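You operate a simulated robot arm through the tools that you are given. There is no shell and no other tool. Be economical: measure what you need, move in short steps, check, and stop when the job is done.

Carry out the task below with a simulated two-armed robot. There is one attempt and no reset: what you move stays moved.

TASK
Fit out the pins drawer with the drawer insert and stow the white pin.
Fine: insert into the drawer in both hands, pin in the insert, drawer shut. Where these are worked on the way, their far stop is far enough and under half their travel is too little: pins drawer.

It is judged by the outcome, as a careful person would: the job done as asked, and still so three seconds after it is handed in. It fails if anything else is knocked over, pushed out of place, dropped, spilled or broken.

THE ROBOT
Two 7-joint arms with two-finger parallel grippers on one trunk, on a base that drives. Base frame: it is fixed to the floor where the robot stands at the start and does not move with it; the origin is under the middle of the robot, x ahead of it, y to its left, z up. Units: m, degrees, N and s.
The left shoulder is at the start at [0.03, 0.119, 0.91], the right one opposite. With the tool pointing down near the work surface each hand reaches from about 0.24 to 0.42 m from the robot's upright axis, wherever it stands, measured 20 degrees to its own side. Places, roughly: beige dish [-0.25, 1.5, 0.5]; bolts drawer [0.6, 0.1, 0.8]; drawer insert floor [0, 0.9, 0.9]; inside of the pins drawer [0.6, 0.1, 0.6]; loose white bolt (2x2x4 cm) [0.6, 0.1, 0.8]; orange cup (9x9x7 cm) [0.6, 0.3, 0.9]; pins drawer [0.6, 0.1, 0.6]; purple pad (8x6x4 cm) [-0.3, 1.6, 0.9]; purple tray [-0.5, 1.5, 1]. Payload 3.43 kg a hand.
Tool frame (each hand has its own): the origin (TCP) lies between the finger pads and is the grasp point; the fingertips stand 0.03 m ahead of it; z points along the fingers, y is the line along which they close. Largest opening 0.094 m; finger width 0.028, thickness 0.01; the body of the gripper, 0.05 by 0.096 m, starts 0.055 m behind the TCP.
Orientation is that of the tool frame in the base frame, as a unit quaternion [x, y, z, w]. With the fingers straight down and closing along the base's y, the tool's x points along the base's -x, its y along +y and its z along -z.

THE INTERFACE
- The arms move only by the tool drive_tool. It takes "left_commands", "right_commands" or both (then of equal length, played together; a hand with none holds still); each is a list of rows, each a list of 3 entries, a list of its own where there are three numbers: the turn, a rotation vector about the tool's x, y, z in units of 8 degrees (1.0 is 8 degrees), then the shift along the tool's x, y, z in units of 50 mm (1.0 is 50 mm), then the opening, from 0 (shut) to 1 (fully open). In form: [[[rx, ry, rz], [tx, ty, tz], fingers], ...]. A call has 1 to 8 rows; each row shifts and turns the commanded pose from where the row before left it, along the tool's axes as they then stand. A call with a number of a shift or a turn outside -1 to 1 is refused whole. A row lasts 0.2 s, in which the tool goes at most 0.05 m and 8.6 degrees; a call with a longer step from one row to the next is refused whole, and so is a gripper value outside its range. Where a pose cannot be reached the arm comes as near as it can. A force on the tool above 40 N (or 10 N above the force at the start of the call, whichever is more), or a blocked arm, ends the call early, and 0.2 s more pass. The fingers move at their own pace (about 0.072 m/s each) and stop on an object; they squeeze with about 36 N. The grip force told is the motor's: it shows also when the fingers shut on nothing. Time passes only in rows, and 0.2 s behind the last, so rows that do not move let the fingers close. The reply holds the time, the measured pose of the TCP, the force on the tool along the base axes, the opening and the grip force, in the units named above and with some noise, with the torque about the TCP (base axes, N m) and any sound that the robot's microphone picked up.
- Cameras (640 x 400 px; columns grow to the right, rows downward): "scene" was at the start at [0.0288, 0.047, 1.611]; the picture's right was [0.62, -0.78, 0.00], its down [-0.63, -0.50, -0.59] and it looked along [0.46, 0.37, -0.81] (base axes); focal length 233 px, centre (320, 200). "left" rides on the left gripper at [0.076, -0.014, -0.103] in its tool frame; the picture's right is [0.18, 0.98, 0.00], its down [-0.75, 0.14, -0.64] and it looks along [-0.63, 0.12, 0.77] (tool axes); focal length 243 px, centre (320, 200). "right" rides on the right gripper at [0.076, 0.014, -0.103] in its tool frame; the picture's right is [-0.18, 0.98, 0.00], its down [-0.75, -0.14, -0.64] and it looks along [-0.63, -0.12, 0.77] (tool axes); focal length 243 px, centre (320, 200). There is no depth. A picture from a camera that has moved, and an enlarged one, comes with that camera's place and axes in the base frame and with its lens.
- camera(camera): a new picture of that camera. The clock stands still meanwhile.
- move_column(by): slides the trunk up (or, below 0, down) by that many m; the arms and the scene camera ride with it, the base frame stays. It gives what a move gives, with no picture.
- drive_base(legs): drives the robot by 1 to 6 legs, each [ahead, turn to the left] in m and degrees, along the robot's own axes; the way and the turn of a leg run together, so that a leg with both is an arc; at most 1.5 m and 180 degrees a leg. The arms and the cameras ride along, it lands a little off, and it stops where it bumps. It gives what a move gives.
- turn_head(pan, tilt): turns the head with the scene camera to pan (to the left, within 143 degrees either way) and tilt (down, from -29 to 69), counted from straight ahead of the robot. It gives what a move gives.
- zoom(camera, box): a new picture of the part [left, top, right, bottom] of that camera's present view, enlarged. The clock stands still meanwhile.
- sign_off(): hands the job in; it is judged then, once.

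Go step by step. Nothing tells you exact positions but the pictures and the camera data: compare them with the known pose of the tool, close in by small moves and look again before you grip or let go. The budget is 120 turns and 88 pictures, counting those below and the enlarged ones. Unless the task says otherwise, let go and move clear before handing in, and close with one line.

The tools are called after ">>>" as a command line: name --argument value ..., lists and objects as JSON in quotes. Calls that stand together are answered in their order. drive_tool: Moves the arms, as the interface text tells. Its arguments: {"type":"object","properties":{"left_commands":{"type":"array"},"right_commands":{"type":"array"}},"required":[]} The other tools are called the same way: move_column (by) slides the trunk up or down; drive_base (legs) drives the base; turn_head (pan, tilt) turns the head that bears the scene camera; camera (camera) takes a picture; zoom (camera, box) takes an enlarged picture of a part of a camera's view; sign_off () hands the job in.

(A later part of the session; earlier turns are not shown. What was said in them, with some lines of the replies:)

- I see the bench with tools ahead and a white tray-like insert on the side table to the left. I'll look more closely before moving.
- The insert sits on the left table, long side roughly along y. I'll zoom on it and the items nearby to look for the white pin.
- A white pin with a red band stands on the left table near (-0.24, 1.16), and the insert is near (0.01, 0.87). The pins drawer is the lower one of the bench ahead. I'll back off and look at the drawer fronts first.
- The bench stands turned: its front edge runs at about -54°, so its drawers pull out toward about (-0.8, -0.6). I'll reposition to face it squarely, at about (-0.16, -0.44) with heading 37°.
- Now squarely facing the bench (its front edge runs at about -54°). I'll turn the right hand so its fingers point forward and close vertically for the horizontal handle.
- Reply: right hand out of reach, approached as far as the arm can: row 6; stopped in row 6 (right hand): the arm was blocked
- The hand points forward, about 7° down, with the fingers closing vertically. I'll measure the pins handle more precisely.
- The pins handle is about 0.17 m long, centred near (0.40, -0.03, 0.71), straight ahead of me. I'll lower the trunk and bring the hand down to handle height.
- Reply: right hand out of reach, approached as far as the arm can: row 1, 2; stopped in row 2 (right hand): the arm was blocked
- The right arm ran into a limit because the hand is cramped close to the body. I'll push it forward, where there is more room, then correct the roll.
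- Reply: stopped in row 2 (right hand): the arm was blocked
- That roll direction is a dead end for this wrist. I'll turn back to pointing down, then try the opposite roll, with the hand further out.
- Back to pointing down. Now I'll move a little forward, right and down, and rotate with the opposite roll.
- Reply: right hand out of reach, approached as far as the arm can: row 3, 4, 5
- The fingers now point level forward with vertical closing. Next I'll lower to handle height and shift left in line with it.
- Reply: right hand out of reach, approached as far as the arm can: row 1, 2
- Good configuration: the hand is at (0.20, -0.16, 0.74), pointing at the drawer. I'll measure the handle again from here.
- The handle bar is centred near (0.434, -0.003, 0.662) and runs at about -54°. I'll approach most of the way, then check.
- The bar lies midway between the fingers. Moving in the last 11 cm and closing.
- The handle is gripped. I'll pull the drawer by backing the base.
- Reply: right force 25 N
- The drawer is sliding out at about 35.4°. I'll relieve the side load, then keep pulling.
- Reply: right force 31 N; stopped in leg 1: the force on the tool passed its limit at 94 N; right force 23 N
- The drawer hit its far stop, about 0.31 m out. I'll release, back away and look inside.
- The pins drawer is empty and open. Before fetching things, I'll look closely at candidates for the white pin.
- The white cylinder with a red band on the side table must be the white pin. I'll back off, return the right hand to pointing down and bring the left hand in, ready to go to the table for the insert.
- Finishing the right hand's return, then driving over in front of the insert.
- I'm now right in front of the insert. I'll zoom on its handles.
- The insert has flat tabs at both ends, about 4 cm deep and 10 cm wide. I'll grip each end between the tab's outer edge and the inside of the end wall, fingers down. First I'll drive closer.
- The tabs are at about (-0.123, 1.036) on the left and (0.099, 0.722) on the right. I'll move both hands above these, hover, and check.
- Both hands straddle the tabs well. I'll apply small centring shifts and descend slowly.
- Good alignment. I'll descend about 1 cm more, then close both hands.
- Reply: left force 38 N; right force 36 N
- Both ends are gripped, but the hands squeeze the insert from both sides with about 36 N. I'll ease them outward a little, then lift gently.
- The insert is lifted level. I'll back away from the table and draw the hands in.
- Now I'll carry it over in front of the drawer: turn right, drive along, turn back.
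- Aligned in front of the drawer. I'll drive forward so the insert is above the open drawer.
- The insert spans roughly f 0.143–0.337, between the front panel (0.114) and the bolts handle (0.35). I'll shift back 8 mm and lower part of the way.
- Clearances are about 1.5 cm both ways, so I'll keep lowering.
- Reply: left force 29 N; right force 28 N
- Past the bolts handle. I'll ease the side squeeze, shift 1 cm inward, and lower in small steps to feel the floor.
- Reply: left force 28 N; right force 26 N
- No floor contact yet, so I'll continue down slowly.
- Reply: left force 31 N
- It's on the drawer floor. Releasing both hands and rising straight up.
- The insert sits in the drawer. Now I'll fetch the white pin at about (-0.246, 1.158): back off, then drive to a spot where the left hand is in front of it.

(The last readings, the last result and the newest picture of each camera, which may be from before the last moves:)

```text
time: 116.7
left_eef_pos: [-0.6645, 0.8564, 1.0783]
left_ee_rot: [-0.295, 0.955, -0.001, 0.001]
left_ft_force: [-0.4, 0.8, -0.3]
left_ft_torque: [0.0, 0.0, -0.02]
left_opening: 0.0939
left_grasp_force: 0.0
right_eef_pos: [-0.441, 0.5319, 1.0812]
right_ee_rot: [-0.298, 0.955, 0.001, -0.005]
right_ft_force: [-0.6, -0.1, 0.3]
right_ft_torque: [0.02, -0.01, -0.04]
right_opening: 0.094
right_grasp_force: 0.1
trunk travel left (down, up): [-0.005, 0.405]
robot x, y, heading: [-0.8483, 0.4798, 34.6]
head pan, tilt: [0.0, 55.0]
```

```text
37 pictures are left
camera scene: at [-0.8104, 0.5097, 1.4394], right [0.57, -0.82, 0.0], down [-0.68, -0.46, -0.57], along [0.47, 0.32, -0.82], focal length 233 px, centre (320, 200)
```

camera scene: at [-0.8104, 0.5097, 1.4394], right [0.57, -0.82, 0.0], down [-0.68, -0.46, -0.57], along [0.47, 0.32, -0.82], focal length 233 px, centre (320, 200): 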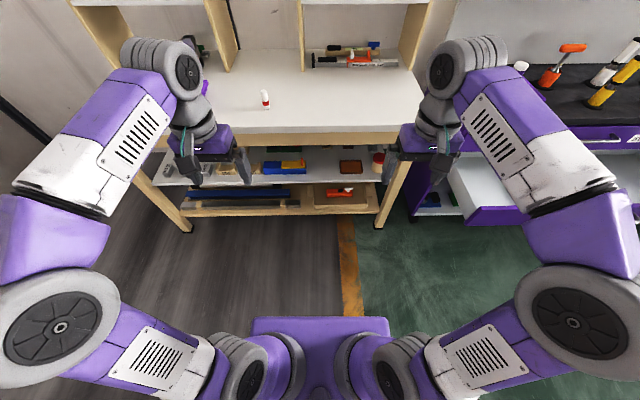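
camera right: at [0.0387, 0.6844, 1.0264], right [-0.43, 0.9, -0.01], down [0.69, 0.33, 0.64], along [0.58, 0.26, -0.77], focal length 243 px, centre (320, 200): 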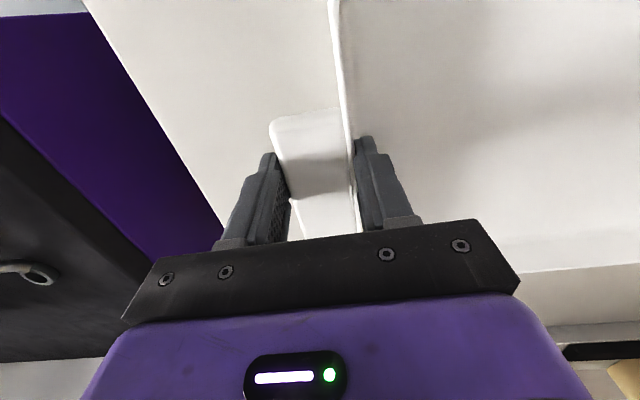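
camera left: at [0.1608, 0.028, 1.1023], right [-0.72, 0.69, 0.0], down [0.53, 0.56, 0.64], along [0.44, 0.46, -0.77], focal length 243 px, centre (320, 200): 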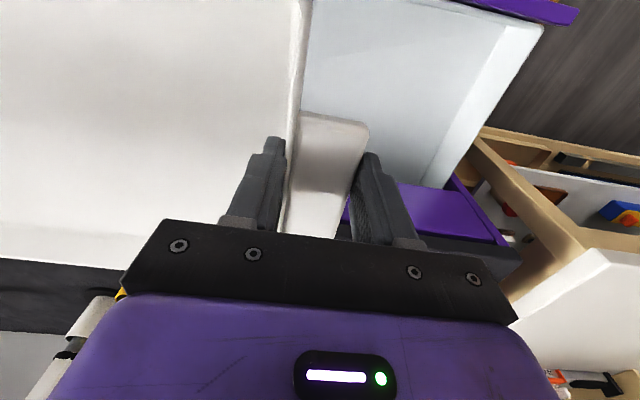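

>>> drive_base --legs '[[0.45, 0]]'

>>> camera --camera "scene"

>>> camera --camera "left"

```text
time: 119.4
left_eef_pos: [-0.2925, 1.1049, 1.0787]
left_ee_rot: [-0.289, 0.957, -0.002, 0.0]
left_ft_force: [-0.3, -0.1, -0.1]
left_ft_torque: [-0.03, -0.02, 0.0]
left_opening: 0.0941
left_grasp_force: 0.1
right_eef_pos: [-0.0731, 0.7758, 1.0798]
right_ee_rot: [-0.291, 0.957, 0.001, -0.005]
right_ft_force: [0.1, 0.5, 0.0]
right_ft_torque: [0.0, 0.05, 0.02]
right_opening: 0.0943
right_grasp_force: 0.0
trunk travel left (down, up): [-0.005, 0.405]
robot x, y, heading: [-0.4769, 0.7309, 33.7]
head pan, tilt: [0.0, 55.0]
```

```text
36 pictures are left
camera scene: at [-0.4428, 0.7578, 1.4393], right [0.56, -0.83, 0.0], down [-0.68, -0.46, -0.57], along [0.48, 0.32, -0.82], focal length 233 px, centre (320, 200)
```

scene: 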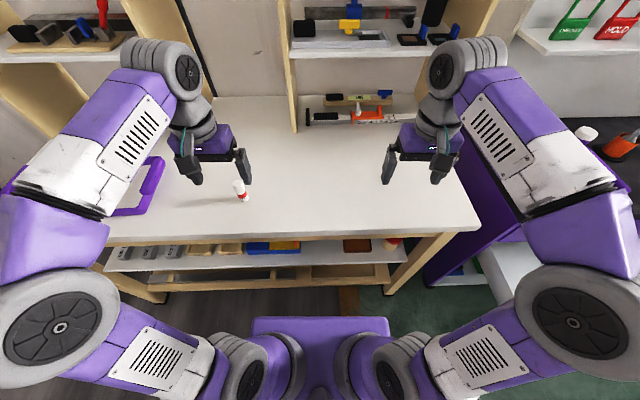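

```text
35 pictures are left
camera left: at [-0.3483, 1.0496, 1.1823], right [-0.7, 0.72, 0.0], down [0.55, 0.54, 0.64], along [0.46, 0.45, -0.77], focal length 243 px, centre (320, 200)
```

left: 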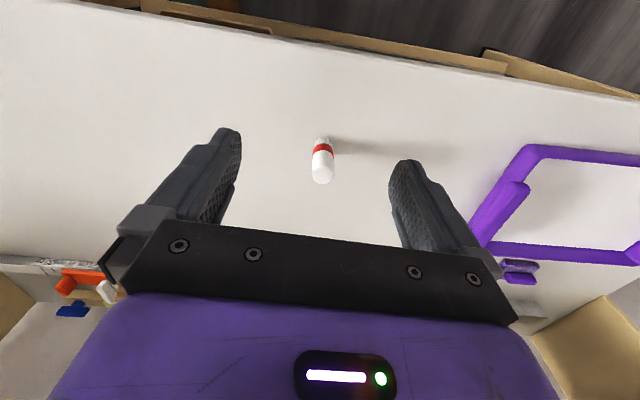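

The pin stands at about (-0.244, 1.157). I'll move the left hand above it.

>>> drive_tool --left_commands '[[[0, 0, 0], [-0.69, 0.165, 0], 1], [[0, 0, 0], [-0.69, 0.165, 0], 1], [[0, 0, 0], [0, 0, 0.6], 1], [[0, 0, 0], [0, 0, 0.5], 1], [[0, 0, 0], [0, 0, 0], 1]]'

>>> camera --camera "left"

>>> zoom --camera "scene" --box '[160, 100, 320, 220]'

```text
time: 120.6
left_eef_pos: [-0.2456, 1.1565, 1.0238]
left_ee_rot: [-0.289, 0.957, -0.002, 0.001]
left_ft_force: [-0.5, -0.1, -0.1]
left_ft_torque: [-0.01, -0.01, 0.0]
left_opening: 0.094
left_grasp_force: 0.2
right_eef_pos: [-0.0732, 0.7747, 1.0796]
right_ee_rot: [-0.29, 0.957, 0.001, -0.004]
right_ft_force: [-0.9, 0.2, 0.1]
right_ft_torque: [-0.01, -0.06, -0.02]
right_opening: 0.0942
right_grasp_force: 0.2
trunk travel left (down, up): [-0.005, 0.405]
robot x, y, heading: [-0.479, 0.7313, 33.8]
head pan, tilt: [0.0, 55.0]
```

```text
34 pictures are left
camera left: at [-0.3004, 1.102, 1.1271], right [-0.7, 0.72, 0.0], down [0.55, 0.54, 0.64], along [0.46, 0.45, -0.77], focal length 243 px, centre (320, 200)
```

left: 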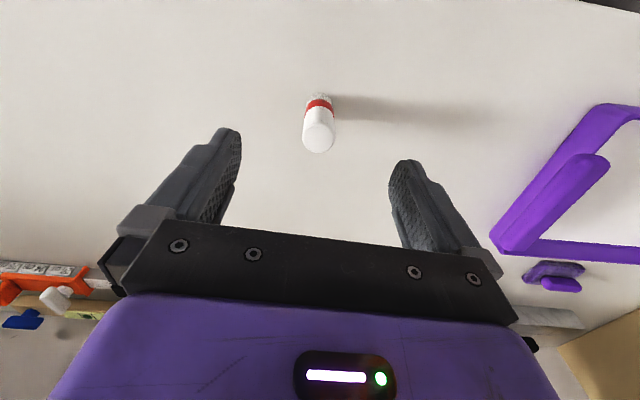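

```text
3.33 times, centred on (240, 160) of scene
camera zoom: at [-0.4432, 0.7575, 1.4393], right [0.56, -0.83, 0.0], down [-0.68, -0.45, -0.57], along [0.48, 0.32, -0.82], focal length 777 px, centre (587, 333)
```

zoom: 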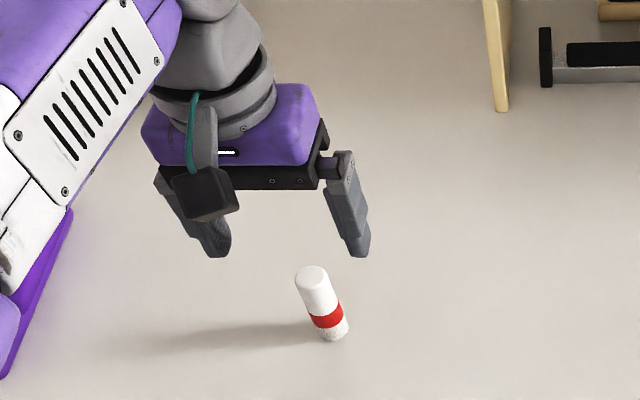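

The pin is nearly centred between the fingers. I'll descend around it and close.

>>> drive_tool --left_commands '[[[0, 0, 0], [-0.06, -0.08, 0.4], 1], [[0, 0, 0], [0, 0, 0.5], 1], [[0, 0, 0], [0, 0, 0.5], 1], [[0, 0, 0], [0, 0, 0.38], 1], [[0, 0, 0], [0, 0, 0], 1]]'

>>> zoom --camera "left" --box '[160, 0, 480, 200]'

```text
time: 121.8
left_eef_pos: [-0.2405, 1.1548, 0.9352]
left_ee_rot: [-0.29, 0.957, -0.002, 0.001]
left_ft_force: [0.3, 0.0, 0.3]
left_ft_torque: [0.03, -0.01, 0.02]
left_opening: 0.0939
left_grasp_force: 0.0
right_eef_pos: [-0.0731, 0.7747, 1.0801]
right_ee_rot: [-0.291, 0.957, 0.0, -0.005]
right_ft_force: [-1.1, -0.3, 0.4]
right_ft_torque: [0.0, 0.02, 0.01]
right_opening: 0.0938
right_grasp_force: 0.0
trunk travel left (down, up): [-0.005, 0.405]
robot x, y, heading: [-0.4796, 0.7336, 33.9]
head pan, tilt: [0.0, 55.0]
```

```text
2.00 times, centred on (320, 100) of left
camera zoom: at [-0.2954, 1.1, 1.0383], right [-0.7, 0.72, 0.0], down [0.55, 0.54, 0.64], along [0.46, 0.45, -0.77], focal length 485 px, centre (320, 400)
```

zoom: 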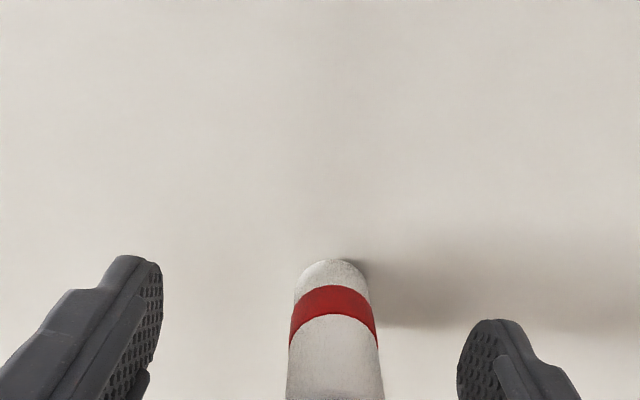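

Well centred. Closing and lifting.

>>> drive_tool --left_commands '[[[0, 0, 0], [0, 0, 0], 0.5], [[0, 0, 0], [0, 0, 0], 0.2], [[0, 0, 0], [0, 0, 0], 0], [[0, 0, 0], [0, 0, 0], 0], [[0, 0, 0], [0, 0, -0.4], 0], [[0, 0, 0], [0, 0, -0.8], 0], [[0, 0, 0], [0, 0, -0.8], 0], [[0, 0, 0], [0, 0, -0.8], 0]]'

>>> camera --camera "left"

```text
time: 123.6
left_eef_pos: [-0.2403, 1.1525, 1.0755]
left_ee_rot: [-0.289, 0.957, -0.002, 0.0]
left_ft_force: [-0.5, 0.2, -1.4]
left_ft_torque: [0.0, 0.01, 0.02]
left_opening: 0.025
left_grasp_force: 36.1
right_eef_pos: [-0.0737, 0.7754, 1.0799]
right_ee_rot: [-0.291, 0.957, 0.0, -0.004]
right_ft_force: [-0.4, 0.6, -1.0]
right_ft_torque: [0.02, 0.01, 0.01]
right_opening: 0.0941
right_grasp_force: 0.1
trunk travel left (down, up): [-0.005, 0.405]
robot x, y, heading: [-0.4769, 0.736, 33.9]
head pan, tilt: [0.0, 55.0]
```

```text
31 pictures are left
camera left: at [-0.2962, 1.0982, 1.1788], right [-0.7, 0.72, 0.0], down [0.55, 0.54, 0.64], along [0.46, 0.44, -0.77], focal length 243 px, centre (320, 200)
```

left: 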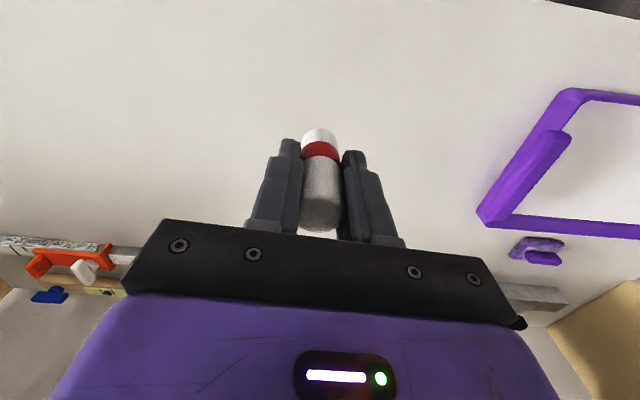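

The pin is held. Now back off and return to the drawer.

>>> drive_base --legs '[[-0.45, 0], [0, -90], [1.317, 0], [0, 91.7]]'

>>> camera --camera "scene"

```text
time: 140.2
left_eef_pos: [0.1074, -0.1532, 1.0754]
left_ee_rot: [-0.319, 0.948, -0.001, 0.001]
left_ft_force: [-0.4, 0.1, -1.5]
left_ft_torque: [0.0, -0.01, -0.01]
left_opening: 0.0254
left_grasp_force: 36.0
right_eef_pos: [0.2995, -0.5189, 1.0806]
right_ee_rot: [-0.322, 0.947, 0.0, -0.005]
right_ft_force: [-0.8, 0.1, -0.2]
right_ft_torque: [0.05, -0.02, -0.04]
right_opening: 0.0942
right_grasp_force: 0.1
trunk travel left (down, up): [-0.005, 0.405]
robot x, y, heading: [-0.1011, -0.5869, 37.5]
head pan, tilt: [0.0, 55.0]
```

```text
30 pictures are left
camera scene: at [-0.0695, -0.5593, 1.4393], right [0.61, -0.79, 0.0], down [-0.65, -0.5, -0.57], along [0.46, 0.35, -0.82], focal length 233 px, centre (320, 200)
```

scene: 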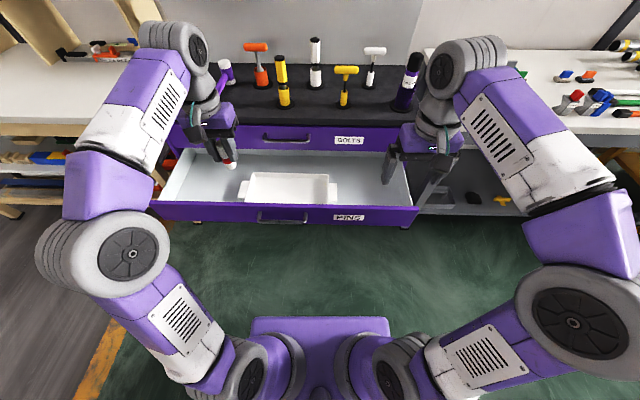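

>>> drive_base --legs '[[0.29, -1.9]]'

>>> drive_tool --left_commands '[[[0, 0, 0], [0.65, -0.25, 0], 0], [[0, 0, 0], [0.65, -0.25, 0], 0], [[0, 0, 0], [0, 0, 0], 0]]'

>>> camera --camera "scene"

>>> camera --camera "left"

```text
time: 142.2
left_eef_pos: [0.3574, 0.0139, 1.0744]
left_ee_rot: [-0.305, 0.952, -0.001, 0.0]
left_ft_force: [-0.5, -0.8, -1.8]
left_ft_torque: [0.02, 0.05, -0.01]
left_opening: 0.0253
left_grasp_force: 36.2
right_eef_pos: [0.5362, -0.3564, 1.0805]
right_ee_rot: [-0.306, 0.952, 0.0, -0.004]
right_ft_force: [-0.4, 0.2, 1.1]
right_ft_torque: [-0.01, 0.0, -0.02]
right_opening: 0.0938
right_grasp_force: 0.0
trunk travel left (down, up): [-0.005, 0.405]
robot x, y, heading: [0.1339, -0.4116, 35.9]
head pan, tilt: [0.0, 55.0]
```

```text
time: 143.0
left_eef_pos: [0.3187, -0.043, 1.0746]
left_ee_rot: [-0.304, 0.953, -0.002, 0.0]
left_ft_force: [-0.3, -0.4, -1.1]
left_ft_torque: [-0.01, -0.01, -0.03]
left_opening: 0.0253
left_grasp_force: 35.9
right_eef_pos: [0.5358, -0.3573, 1.0793]
right_ee_rot: [-0.306, 0.952, 0.0, -0.005]
right_ft_force: [0.1, -0.6, 0.3]
right_ft_torque: [-0.01, -0.01, 0.03]
right_opening: 0.094
right_grasp_force: 0.1
trunk travel left (down, up): [-0.005, 0.405]
robot x, y, heading: [0.1298, -0.4108, 35.5]
head pan, tilt: [0.0, 55.0]
```

```text
29 pictures are left
camera scene: at [0.1671, -0.3862, 1.4393], right [0.58, -0.81, 0.0], down [-0.67, -0.48, -0.57], along [0.47, 0.33, -0.82], focal length 233 px, centre (320, 200)
```

scene: 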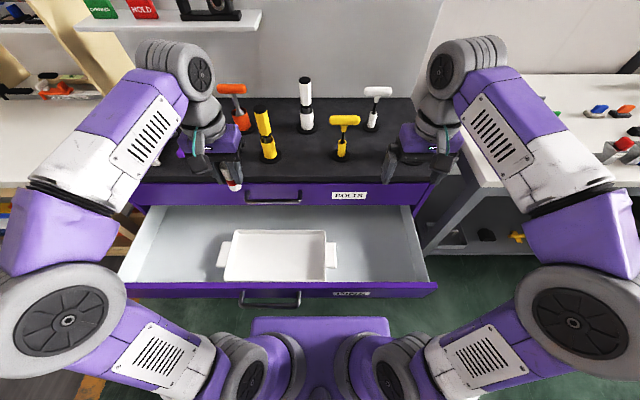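

```text
28 pictures are left
camera left: at [0.2644, -0.0984, 1.1779], right [-0.72, 0.69, 0.0], down [0.53, 0.55, 0.64], along [0.45, 0.46, -0.77], focal length 243 px, centre (320, 200)
```

left: 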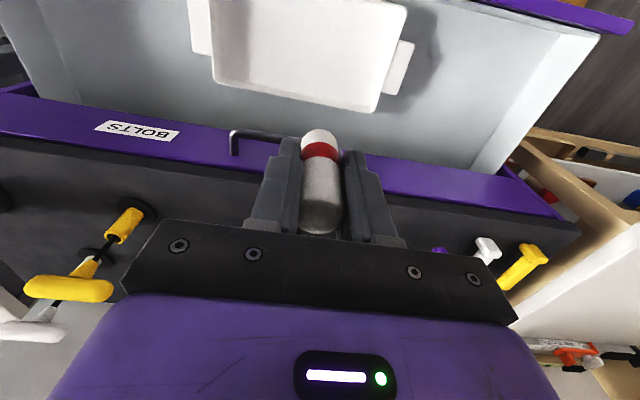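

The left hand is over the insert. Lowering most of the way.

>>> drive_tool --left_commands '[[[0, 0, 0], [0.2, 0, 0.8], 0], [[0, 0, 0], [0, 0, 0.9], 0], [[0, 0, 0], [0, 0, 0.9], 0], [[0, 0, 0], [0, 0, 0.9], 0], [[0, 0, 0], [0, 0, 0.9], 0], [[0, 0, 0], [0, 0, 0.9], 0], [[0, 0, 0], [0, 0, 0.9], 0], [[0, 0, 0], [0, 0, 0.7], 0]]'

>>> zoom --camera "scene" --box '[180, 180, 380, 305]'

```text
time: 144.8
left_eef_pos: [0.3121, -0.0492, 0.7282]
left_ee_rot: [-0.304, 0.953, -0.002, 0.001]
left_ft_force: [-0.4, -0.8, -0.7]
left_ft_torque: [0.01, -0.03, 0.01]
left_opening: 0.0255
left_grasp_force: 35.6
right_eef_pos: [0.5372, -0.3566, 1.081]
right_ee_rot: [-0.307, 0.952, 0.0, -0.004]
right_ft_force: [-0.1, -0.1, -0.3]
right_ft_torque: [0.01, -0.01, -0.01]
right_opening: 0.0942
right_grasp_force: 0.2
trunk travel left (down, up): [-0.005, 0.405]
robot x, y, heading: [0.1312, -0.4146, 35.7]
head pan, tilt: [0.0, 55.0]
```

```text
3.20 times, centred on (280, 242) of scene
camera zoom: at [0.1672, -0.3861, 1.4393], right [0.58, -0.81, 0.0], down [-0.67, -0.48, -0.57], along [0.47, 0.33, -0.82], focal length 746 px, centre (448, 64)
```

zoom: 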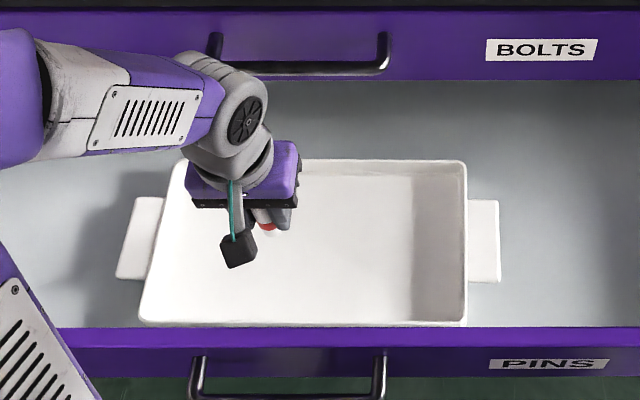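

>>> drive_tool --left_commands '[[[0, 0, 0], [0, 0, 0.5], 0], [[0, 0, 0], [0, 0, 0.5], 0], [[0, 0, 0], [0, 0, 0.3], 0], [[0, 0, 0], [0, 0, 0.1], 0], [[0, 0, 0], [0, 0, 0.06], 0], [[0, 0, 0], [0, 0, 0.06], 0]]'

```text
time: 146.2
left_eef_pos: [0.3121, -0.051, 0.6542]
left_ee_rot: [-0.304, 0.953, -0.002, 0.001]
left_ft_force: [-0.2, 0.0, -0.6]
left_ft_torque: [0.04, -0.03, 0.0]
left_opening: 0.0251
left_grasp_force: 36.4
right_eef_pos: [0.5376, -0.3566, 1.0806]
right_ee_rot: [-0.306, 0.952, 0.0, -0.005]
right_ft_force: [0.0, 0.7, 0.1]
right_ft_torque: [0.01, 0.0, 0.02]
right_opening: 0.094
right_grasp_force: 0.1
trunk travel left (down, up): [-0.005, 0.405]
robot x, y, heading: [0.129, -0.4122, 35.5]
head pan, tilt: [0.0, 55.0]
```

>>> drive_tool --left_commands '[[[0, 0, 0], [0, 0, 0.05], 0], [[0, 0, 0], [0, 0, 0.05], 0], [[0, 0, 0], [0, 0, 0.05], 0], [[0, 0, 0], [0, 0, 0], 0]]'

```text
time: 147.2
left_eef_pos: [0.3109, -0.0497, 0.6466]
left_ee_rot: [-0.305, 0.952, -0.002, 0.001]
left_ft_force: [-0.6, 0.2, -1.6]
left_ft_torque: [-0.02, 0.04, 0.01]
left_opening: 0.0257
left_grasp_force: 35.6
right_eef_pos: [0.536, -0.3567, 1.0801]
right_ee_rot: [-0.306, 0.952, 0.0, -0.004]
right_ft_force: [0.5, 0.4, 0.0]
right_ft_torque: [0.04, -0.01, 0.05]
right_opening: 0.0941
right_grasp_force: 0.1
trunk travel left (down, up): [-0.005, 0.405]
robot x, y, heading: [0.1329, -0.4099, 35.6]
head pan, tilt: [0.0, 55.0]
```

>>> drive_tool --left_commands '[[[0, 0, 0], [0, 0, 0.04], 0], [[0, 0, 0], [0, 0, 0.04], 0], [[0, 0, 0], [0, 0, 0], 0]]'

```text
time: 148.0
left_eef_pos: [0.3113, -0.0507, 0.6443]
left_ee_rot: [-0.305, 0.952, -0.001, 0.001]
left_ft_force: [-0.9, 1.6, 3.9]
left_ft_torque: [0.04, 0.13, -0.03]
left_opening: 0.0253
left_grasp_force: 36.1
right_eef_pos: [0.536, -0.3581, 1.0807]
right_ee_rot: [-0.306, 0.952, 0.001, -0.004]
right_ft_force: [0.1, 0.3, 0.9]
right_ft_torque: [-0.05, -0.05, -0.01]
right_opening: 0.094
right_grasp_force: 0.2
trunk travel left (down, up): [-0.005, 0.405]
robot x, y, heading: [0.131, -0.419, 35.4]
head pan, tilt: [0.0, 55.0]
```

Touching the floor lightly. I'll open gently and rise straight up.

>>> drive_tool --left_commands '[[[0, 0, 0], [0, 0, 0], 0.35], [[0, 0, 0], [0, 0, 0], 0.6], [[0, 0, 0], [0, 0, 0], 0.8], [[0, 0, 0], [0, 0, -0.4], 0.8], [[0, 0, 0], [0, 0, -0.8], 0.8], [[0, 0, 0], [0, 0, -0.9], 0.8], [[0, 0, 0], [0, 0, -0.9], 0.8], [[0, 0, 0], [0, 0, -0.9], 0.8]]'

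>>> drive_tool --left_commands '[[[0, 0, 0], [0, 0, -0.9], 0.8], [[0, 0, 0], [0, 0, -0.9], 0.8], [[0, 0, 0], [0, 0, -0.9], 0.8], [[0, 0, 0], [0, 0, -0.9], 0.8]]'

>>> zoom --camera "scene" --box '[180, 180, 380, 305]'

```text
time: 149.8
left_eef_pos: [0.3084, -0.0519, 0.8371]
left_ee_rot: [-0.305, 0.952, -0.002, 0.0]
left_ft_force: [-0.5, 0.4, -0.4]
left_ft_torque: [0.0, -0.02, -0.01]
left_opening: 0.0753
left_grasp_force: 0.1
right_eef_pos: [0.5357, -0.3564, 1.0816]
right_ee_rot: [-0.306, 0.952, 0.001, -0.005]
right_ft_force: [-0.5, -0.4, -0.5]
right_ft_torque: [0.0, 0.01, -0.01]
right_opening: 0.0941
right_grasp_force: 0.0
trunk travel left (down, up): [-0.005, 0.405]
robot x, y, heading: [0.1318, -0.4101, 35.5]
head pan, tilt: [0.0, 55.0]
```

```text
time: 150.8
left_eef_pos: [0.3101, -0.0491, 1.0171]
left_ee_rot: [-0.305, 0.952, -0.001, 0.0]
left_ft_force: [0.3, 0.8, 0.2]
left_ft_torque: [0.01, 0.02, 0.01]
left_opening: 0.0753
left_grasp_force: 0.1
right_eef_pos: [0.5372, -0.3565, 1.08]
right_ee_rot: [-0.306, 0.952, 0.001, -0.005]
right_ft_force: [-0.6, -0.1, -0.5]
right_ft_torque: [0.0, -0.02, 0.02]
right_opening: 0.0938
right_grasp_force: 0.0
trunk travel left (down, up): [-0.005, 0.405]
robot x, y, heading: [0.1277, -0.413, 35.6]
head pan, tilt: [0.0, 55.0]
```

```text
3.20 times, centred on (280, 242) of scene
camera zoom: at [0.1669, -0.3866, 1.4393], right [0.58, -0.81, 0.0], down [-0.67, -0.48, -0.57], along [0.47, 0.33, -0.82], focal length 746 px, centre (448, 64)
```

zoom: 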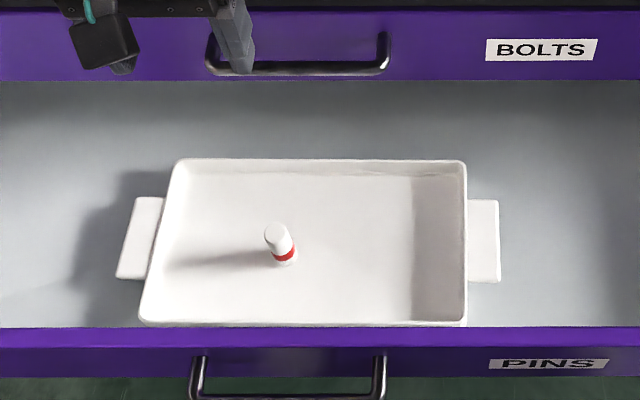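

The pin stands in the insert. Now I'll close the drawer by pushing its front panel with both hands, one either side of the handle. First I'll back off and centre on the drawer.

>>> drive_base --legs '[[-0.38, 0], [0, 90], [0.155, 0], [0, -90]]'

>>> drive_tool --left_commands '[[[0, 0, 0], [0, 0, 0.88], 0], [[0, 0, 0], [0, 0, 0.88], 0], [[0, 0, 0], [0, 0, 0.88], 0], [[0, 0, 0], [0, 0, 0.88], 0], [[0, 0, 0], [0, 0, 0.88], 0], [[0, 0, 0], [0, 0, 0.88], 0], [[0, 0, 0], [0, 0, 0.88], 0], [[0, 0, 0], [0, 0, 0.88], 0]]' --right_commands '[[[0, 0, 0], [0, 0, 1], 0], [[0, 0, 0], [0, 0, 1], 0], [[0, 0, 0], [0, 0, 1], 0], [[0, 0, 0], [0, 0, 1], 0], [[0, 0, 0], [0, 0, 1], 0], [[0, 0, 0], [0, 0, 1], 0], [[0, 0, 0], [0, 0, 1], 0], [[0, 0, 0], [0, 0, 1], 0]]'

>>> drive_tool --left_commands '[[[0, -1, 0], [0, 0, 0], 0], [[0, -1, 0], [0, 0, 0], 0], [[0, -1, 0], [0, 0, 0], 0], [[0, -1, 0], [0, 0, 0], 0], [[0, -1, 0], [0, 0, 0], 0], [[0, -1, 0], [0, 0, 0], 0], [[0, -1, 0], [0, 0, 0.5], 0], [[0, 0, 0], [0, 0, 0], 0]]' --right_commands '[[[0, -1, 0], [0, 0, 0], 0], [[0, -1, 0], [0, 0, 0], 0], [[0, -1, 0], [0, 0, 0], 0], [[0, -1, 0], [0, 0, 0], 0], [[0, -1, 0], [0, 0, 0], 0], [[0, -1, 0], [0, 0, 0], 0], [[0, -1, 0], [0, 0, 0.5], 0], [[0, 0, 0], [0, 0, 0], 0]]'

>>> camera --camera "scene"

```text
time: 161.9
left_eef_pos: [-0.0937, -0.1437, 1.0188]
left_ee_rot: [-0.306, 0.952, -0.002, 0.001]
left_ft_force: [0.1, 0.1, 0.2]
left_ft_torque: [-0.02, -0.03, 0.01]
left_opening: 0.0751
left_grasp_force: 0.1
right_eef_pos: [0.1326, -0.4511, 1.0788]
right_ee_rot: [-0.307, 0.952, 0.0, -0.004]
right_ft_force: [-0.2, 0.1, 0.1]
right_ft_torque: [-0.01, -0.01, 0.02]
right_opening: 0.094
right_grasp_force: 0.1
trunk travel left (down, up): [-0.005, 0.405]
robot x, y, heading: [-0.2724, -0.5076, 35.7]
head pan, tilt: [0.0, 55.0]
```

```text
time: 163.7
left_eef_pos: [-0.0925, -0.1433, 0.6631]
left_ee_rot: [-0.306, 0.952, -0.001, 0.001]
left_ft_force: [-0.3, -0.7, 0.0]
left_ft_torque: [0.02, 0.01, 0.0]
left_opening: 0.0
left_grasp_force: 33.2
right_eef_pos: [0.1285, -0.4488, 0.68]
right_ee_rot: [-0.308, 0.951, -0.001, -0.004]
right_ft_force: [-0.3, -0.8, -0.4]
right_ft_torque: [-0.02, 0.0, -0.01]
right_opening: 0.0
right_grasp_force: 32.9
trunk travel left (down, up): [-0.005, 0.405]
robot x, y, heading: [-0.2694, -0.5091, 35.8]
head pan, tilt: [0.0, 55.0]
```

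```text
time: 165.5
left_eef_pos: [-0.0386, -0.1015, 0.6336]
left_ee_rot: [-0.27, 0.84, 0.143, 0.448]
left_ft_force: [0.2, 0.6, 0.0]
left_ft_torque: [0.03, -0.01, 0.0]
left_opening: 0.0
left_grasp_force: 33.2
left hand out of reach, approached as far as the arm can: row 4, 5, 6
right_eef_pos: [0.1929, -0.4113, 0.6515]
right_ee_rot: [-0.27, 0.842, 0.144, 0.444]
right_ft_force: [0.5, -0.4, 0.2]
right_ft_torque: [-0.01, 0.0, 0.01]
right_opening: 0.0
right_grasp_force: 32.9
right hand out of reach, approached as far as the arm can: row 4, 5, 6
trunk travel left (down, up): [-0.005, 0.405]
robot x, y, heading: [-0.2691, -0.508, 35.6]
head pan, tilt: [0.0, 55.0]
```

```text
25 pictures are left
camera scene: at [-0.2359, -0.4814, 1.4394], right [0.58, -0.81, 0.0], down [-0.67, -0.48, -0.57], along [0.47, 0.33, -0.82], focal length 233 px, centre (320, 200)
```

scene: 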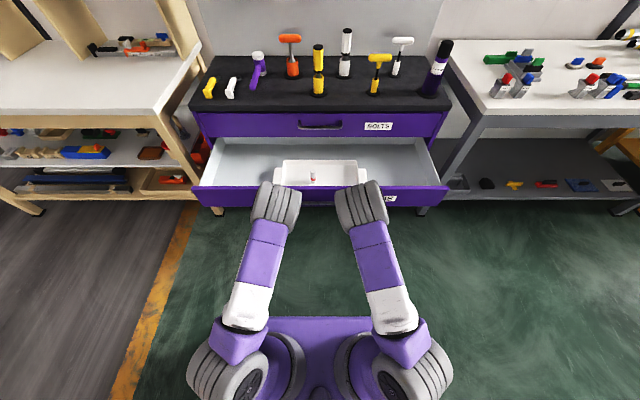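

The hands are pitched and ready but the arms are folded up. I'll extend the hands 10 cm forward and check the posture.

>>> drive_tool --left_commands '[[[0, 0, 0], [-0.48, 0, 0.48], 0], [[0, 0, 0], [-0.48, 0, 0.48], 0], [[0, 0, 0], [-0.48, 0, 0.48], 0], [[0, 0, 0], [0, 0, 0], 0]]' --right_commands '[[[0, 0, 0], [-0.37, 0, 0.55], 0], [[0, 0, 0], [-0.37, 0, 0.55], 0], [[0, 0, 0], [-0.37, 0, 0.55], 0], [[0, 0, 0], [0, 0, 0], 0]]'

>>> camera --camera "scene"

>>> camera --camera "right"

```text
time: 166.5
left_eef_pos: [0.0413, -0.0443, 0.6537]
left_ee_rot: [-0.271, 0.84, 0.142, 0.448]
left_ft_force: [0.6, -0.2, 0.2]
left_ft_torque: [0.03, 0.04, 0.06]
left_opening: 0.0001
left_grasp_force: 33.2
right_eef_pos: [0.2734, -0.3522, 0.6487]
right_ee_rot: [-0.27, 0.843, 0.145, 0.443]
right_ft_force: [0.7, 0.7, 0.1]
right_ft_torque: [0.03, 0.04, 0.0]
right_opening: 0.0002
right_grasp_force: 32.7
trunk travel left (down, up): [-0.005, 0.405]
robot x, y, heading: [-0.2696, -0.5128, 35.7]
head pan, tilt: [0.0, 55.0]
```

```text
24 pictures are left
camera scene: at [-0.2361, -0.4815, 1.4393], right [0.58, -0.81, 0.0], down [-0.67, -0.48, -0.57], along [0.47, 0.33, -0.82], focal length 233 px, centre (320, 200)
```

scene: 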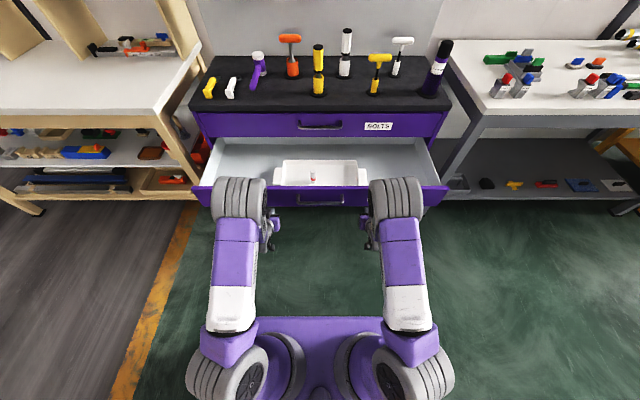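

```text
23 pictures are left
camera right: at [0.1623, -0.415, 0.6453], right [-0.49, 0.86, 0.16], down [0.0, -0.18, 0.98], along [0.87, 0.48, 0.09], focal length 243 px, centre (320, 200)
```

right: 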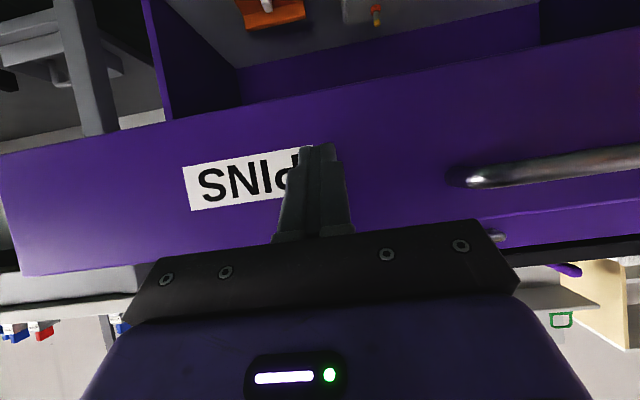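

Posture is fine: elbows behind the hands, tips on either side of the handle. I'll move slowly into contact with the panel.

>>> drive_tool --left_commands '[[[0, 0, 0], [-0.24, 0, 0.36], 0], [[0, 0, 0], [-0.12, 0, 0.18], 0], [[0, 0, 0], [-0.12, 0, 0.18], 0], [[0, 0, 0], [-0.1, 0, 0.15], 0], [[0, 0, 0], [-0.06, 0, 0.09], 0], [[0, 0, 0], [0, 0, 0], 0]]' --right_commands '[[[0, 0, 0], [-0.12, 0, 0.18], 0], [[0, 0, 0], [-0.12, 0, 0.18], 0], [[0, 0, 0], [-0.12, 0, 0.18], 0], [[0, 0, 0], [-0.1, 0, 0.15], 0], [[0, 0, 0], [-0.06, 0, 0.09], 0], [[0, 0, 0], [0, 0, 0], 0]]'

>>> zoom --camera "right" --box '[160, 60, 480, 260]'

```text
time: 167.9
left_eef_pos: [0.0886, -0.0107, 0.6532]
left_ee_rot: [-0.271, 0.841, 0.142, 0.447]
left_ft_force: [-2.0, -1.7, 1.1]
left_ft_torque: [0.02, 0.04, 0.03]
left_opening: 0.0002
left_grasp_force: 32.8
right_eef_pos: [0.3108, -0.327, 0.6492]
right_ee_rot: [-0.271, 0.842, 0.145, 0.443]
right_ft_force: [-0.3, -0.1, -0.5]
right_ft_torque: [0.02, -0.05, -0.01]
right_opening: 0.0002
right_grasp_force: 33.0
trunk travel left (down, up): [-0.005, 0.405]
robot x, y, heading: [-0.2758, -0.5069, 35.4]
head pan, tilt: [0.0, 55.0]
```

```text
2.00 times, centred on (320, 160) of right
camera zoom: at [0.2004, -0.3894, 0.6455], right [-0.49, 0.86, 0.16], down [0.0, -0.18, 0.98], along [0.87, 0.48, 0.09], focal length 485 px, centre (320, 280)
```

zoom: 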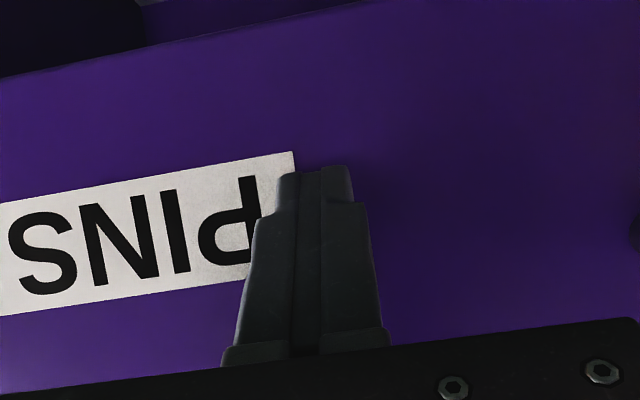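

Contact is just starting. Now I'll push with the base in one smooth leg, most of the way.

>>> drive_base --legs '[[0.15, 0]]'

>>> camera --camera "scene"

```text
time: 169.3
left_eef_pos: [0.2115, 0.0791, 0.6534]
left_ee_rot: [-0.27, 0.84, 0.142, 0.448]
left_ft_force: [0.3, 0.7, 0.2]
left_ft_torque: [0.0, -0.02, -0.01]
left_opening: 0.0
left_grasp_force: 32.5
right_eef_pos: [0.4356, -0.238, 0.6486]
right_ee_rot: [-0.27, 0.843, 0.144, 0.443]
right_ft_force: [0.0, -0.4, -0.2]
right_ft_torque: [0.02, -0.03, -0.02]
right_opening: 0.0
right_grasp_force: 32.8
trunk travel left (down, up): [-0.005, 0.405]
robot x, y, heading: [-0.146, -0.4217, 35.7]
head pan, tilt: [0.0, 55.0]
```

```text
21 pictures are left
camera scene: at [-0.1122, -0.3926, 1.4393], right [0.58, -0.81, 0.0], down [-0.67, -0.48, -0.57], along [0.47, 0.33, -0.82], focal length 233 px, centre (320, 200)
```

scene: 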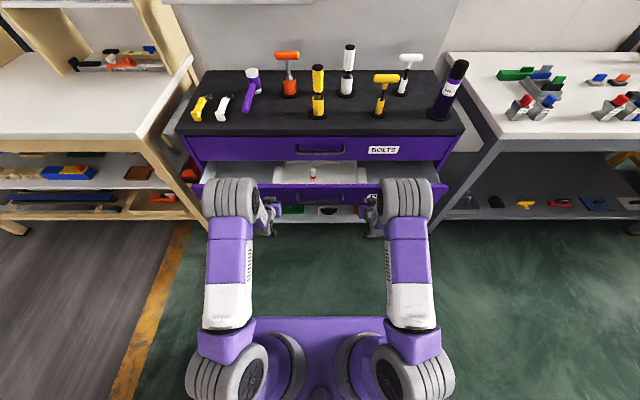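

Half shut and the pin is still standing. Continuing.

>>> drive_base --legs '[[0.125, 0]]'

>>> zoom --camera "scene" --box '[180, 120, 460, 295]'

```text
time: 170.5
left_eef_pos: [0.3152, 0.1515, 0.6535]
left_ee_rot: [-0.269, 0.841, 0.141, 0.447]
left_ft_force: [-0.1, 0.0, 0.5]
left_ft_torque: [0.01, 0.02, 0.0]
left_opening: 0.0
left_grasp_force: 33.7
right_eef_pos: [0.537, -0.1673, 0.6493]
right_ee_rot: [-0.27, 0.843, 0.144, 0.443]
right_ft_force: [0.1, 0.8, 0.5]
right_ft_torque: [-0.01, 0.0, 0.03]
right_opening: 0.0001
right_grasp_force: 32.7
trunk travel left (down, up): [-0.005, 0.405]
robot x, y, heading: [-0.0409, -0.3465, 35.7]
head pan, tilt: [0.0, 55.0]
```

```text
2.29 times, centred on (320, 208) of scene
camera zoom: at [-0.01, -0.3195, 1.4393], right [0.58, -0.81, 0.0], down [-0.67, -0.48, -0.57], along [0.47, 0.33, -0.82], focal length 533 px, centre (320, 183)
```

zoom: 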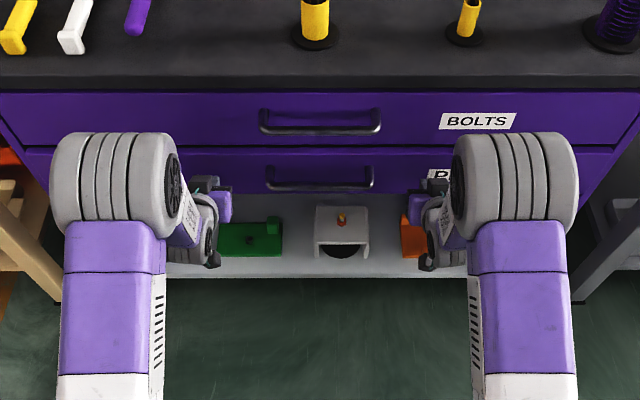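

Almost shut. I'll finish with slow arm pushes until I feel the stop.

>>> drive_tool --left_commands '[[[0, 0, 0], [-0.11, 0, 0.166], 0], [[0, 0, 0], [-0.11, 0, 0.166], 0], [[0, 0, 0], [-0.11, 0, 0.166], 0], [[0, 0, 0], [-0.06, 0, 0.083], 0], [[0, 0, 0], [-0.06, 0, 0.083], 0], [[0, 0, 0], [0, 0, 0], 0]]' --right_commands '[[[0, 0, 0], [-0.11, 0, 0.166], 0], [[0, 0, 0], [-0.11, 0, 0.166], 0], [[0, 0, 0], [-0.11, 0, 0.166], 0], [[0, 0, 0], [-0.06, 0, 0.083], 0], [[0, 0, 0], [-0.06, 0, 0.083], 0], [[0, 0, 0], [0, 0, 0], 0]]'

```text
time: 171.2
left_eef_pos: [0.3279, 0.1601, 0.6511]
left_ee_rot: [-0.271, 0.843, 0.139, 0.443]
left_ft_force: [-12.6, -9.7, 9.5]
left_ft_torque: [0.14, -0.11, 0.02]
left_opening: 0.0004
left_grasp_force: 33.0
right_eef_pos: [0.5528, -0.1549, 0.6508]
right_ee_rot: [-0.271, 0.842, 0.146, 0.444]
right_ft_force: [-3.9, -3.7, 3.4]
right_ft_torque: [0.02, -0.05, -0.02]
right_opening: 0.0
right_grasp_force: 33.1
trunk travel left (down, up): [-0.005, 0.405]
robot x, y, heading: [-0.0481, -0.3461, 35.6]
head pan, tilt: [0.0, 55.0]
stopped in row 3 (left hand): the force on the tool passed its limit at 52 N (the readings are from after the stop); the commanded pose is now the measured one
```

It hit a firm stop on both sides. I'll back away and check the gap.

>>> drive_base --legs '[[-0.35, 0]]'

>>> turn_head --pan 0 --tilt 35

>>> zoom --camera "scene" --box '[180, 160, 460, 335]'

>>> camera --camera "right"

```text
time: 173.5
left_eef_pos: [0.0505, -0.0414, 0.6492]
left_ee_rot: [-0.268, 0.844, 0.137, 0.443]
left_ft_force: [0.2, 1.4, -0.3]
left_ft_torque: [-0.03, -0.01, -0.02]
left_opening: 0.0
left_grasp_force: 33.3
right_eef_pos: [0.2738, -0.3566, 0.6498]
right_ee_rot: [-0.267, 0.843, 0.143, 0.444]
right_ft_force: [-0.7, -0.1, -0.7]
right_ft_torque: [-0.01, -0.04, 0.01]
right_opening: 0.0
right_grasp_force: 33.1
trunk travel left (down, up): [-0.005, 0.405]
robot x, y, heading: [-0.3286, -0.5447, 35.1]
head pan, tilt: [0.0, 55.0]
```

```text
time: 174.3
left_eef_pos: [0.0507, -0.0404, 0.6505]
left_ee_rot: [-0.268, 0.844, 0.137, 0.443]
left_ft_force: [0.3, 0.4, 0.0]
left_ft_torque: [0.02, 0.03, 0.04]
left_opening: 0.0
left_grasp_force: 32.9
right_eef_pos: [0.2747, -0.3576, 0.6486]
right_ee_rot: [-0.268, 0.843, 0.144, 0.444]
right_ft_force: [0.3, -0.4, 0.4]
right_ft_torque: [-0.02, 0.03, 0.01]
right_opening: 0.0
right_grasp_force: 33.2
trunk travel left (down, up): [-0.005, 0.405]
robot x, y, heading: [-0.3304, -0.5456, 35.2]
head pan, tilt: [0.0, 35.0]
```

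```text
2.29 times, centred on (320, 248) of scene
camera zoom: at [-0.2799, -0.512, 1.4675], right [0.58, -0.82, 0.0], down [-0.47, -0.33, -0.82], along [0.67, 0.47, -0.57], focal length 533 px, centre (320, 91)
```

zoom: 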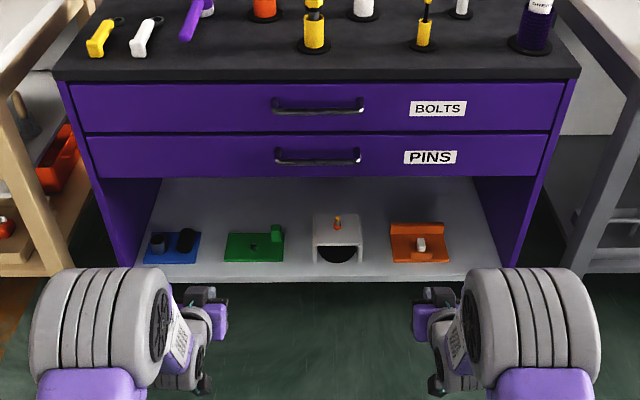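

```text
18 pictures are left
camera right: at [0.1626, -0.4192, 0.6453], right [-0.48, 0.86, 0.16], down [0.0, -0.18, 0.98], along [0.87, 0.48, 0.09], focal length 243 px, centre (320, 200)
```

right: 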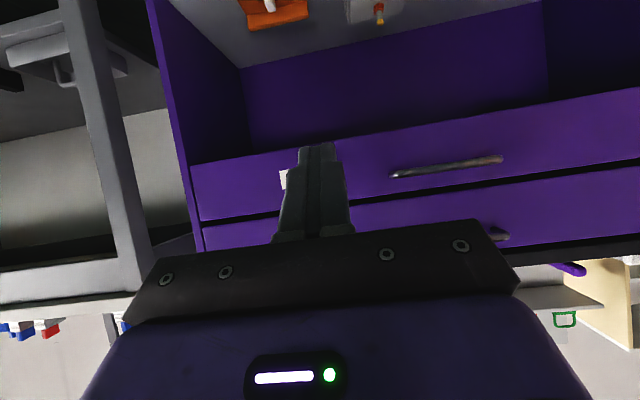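

The pins drawer is shut flush, and nothing on the bench or tables is out of place. Both hands are empty and clear, so I'm handing in.

>>> sign_off

```text
The job is handed in.
```

The job is handed in: the insert went into the pins drawer with both hands, the white pin stands in it, and the drawer is shut. I took the white cylinder with the red band, standing alone on the side table, to be the white pin, since nothing was labelled.
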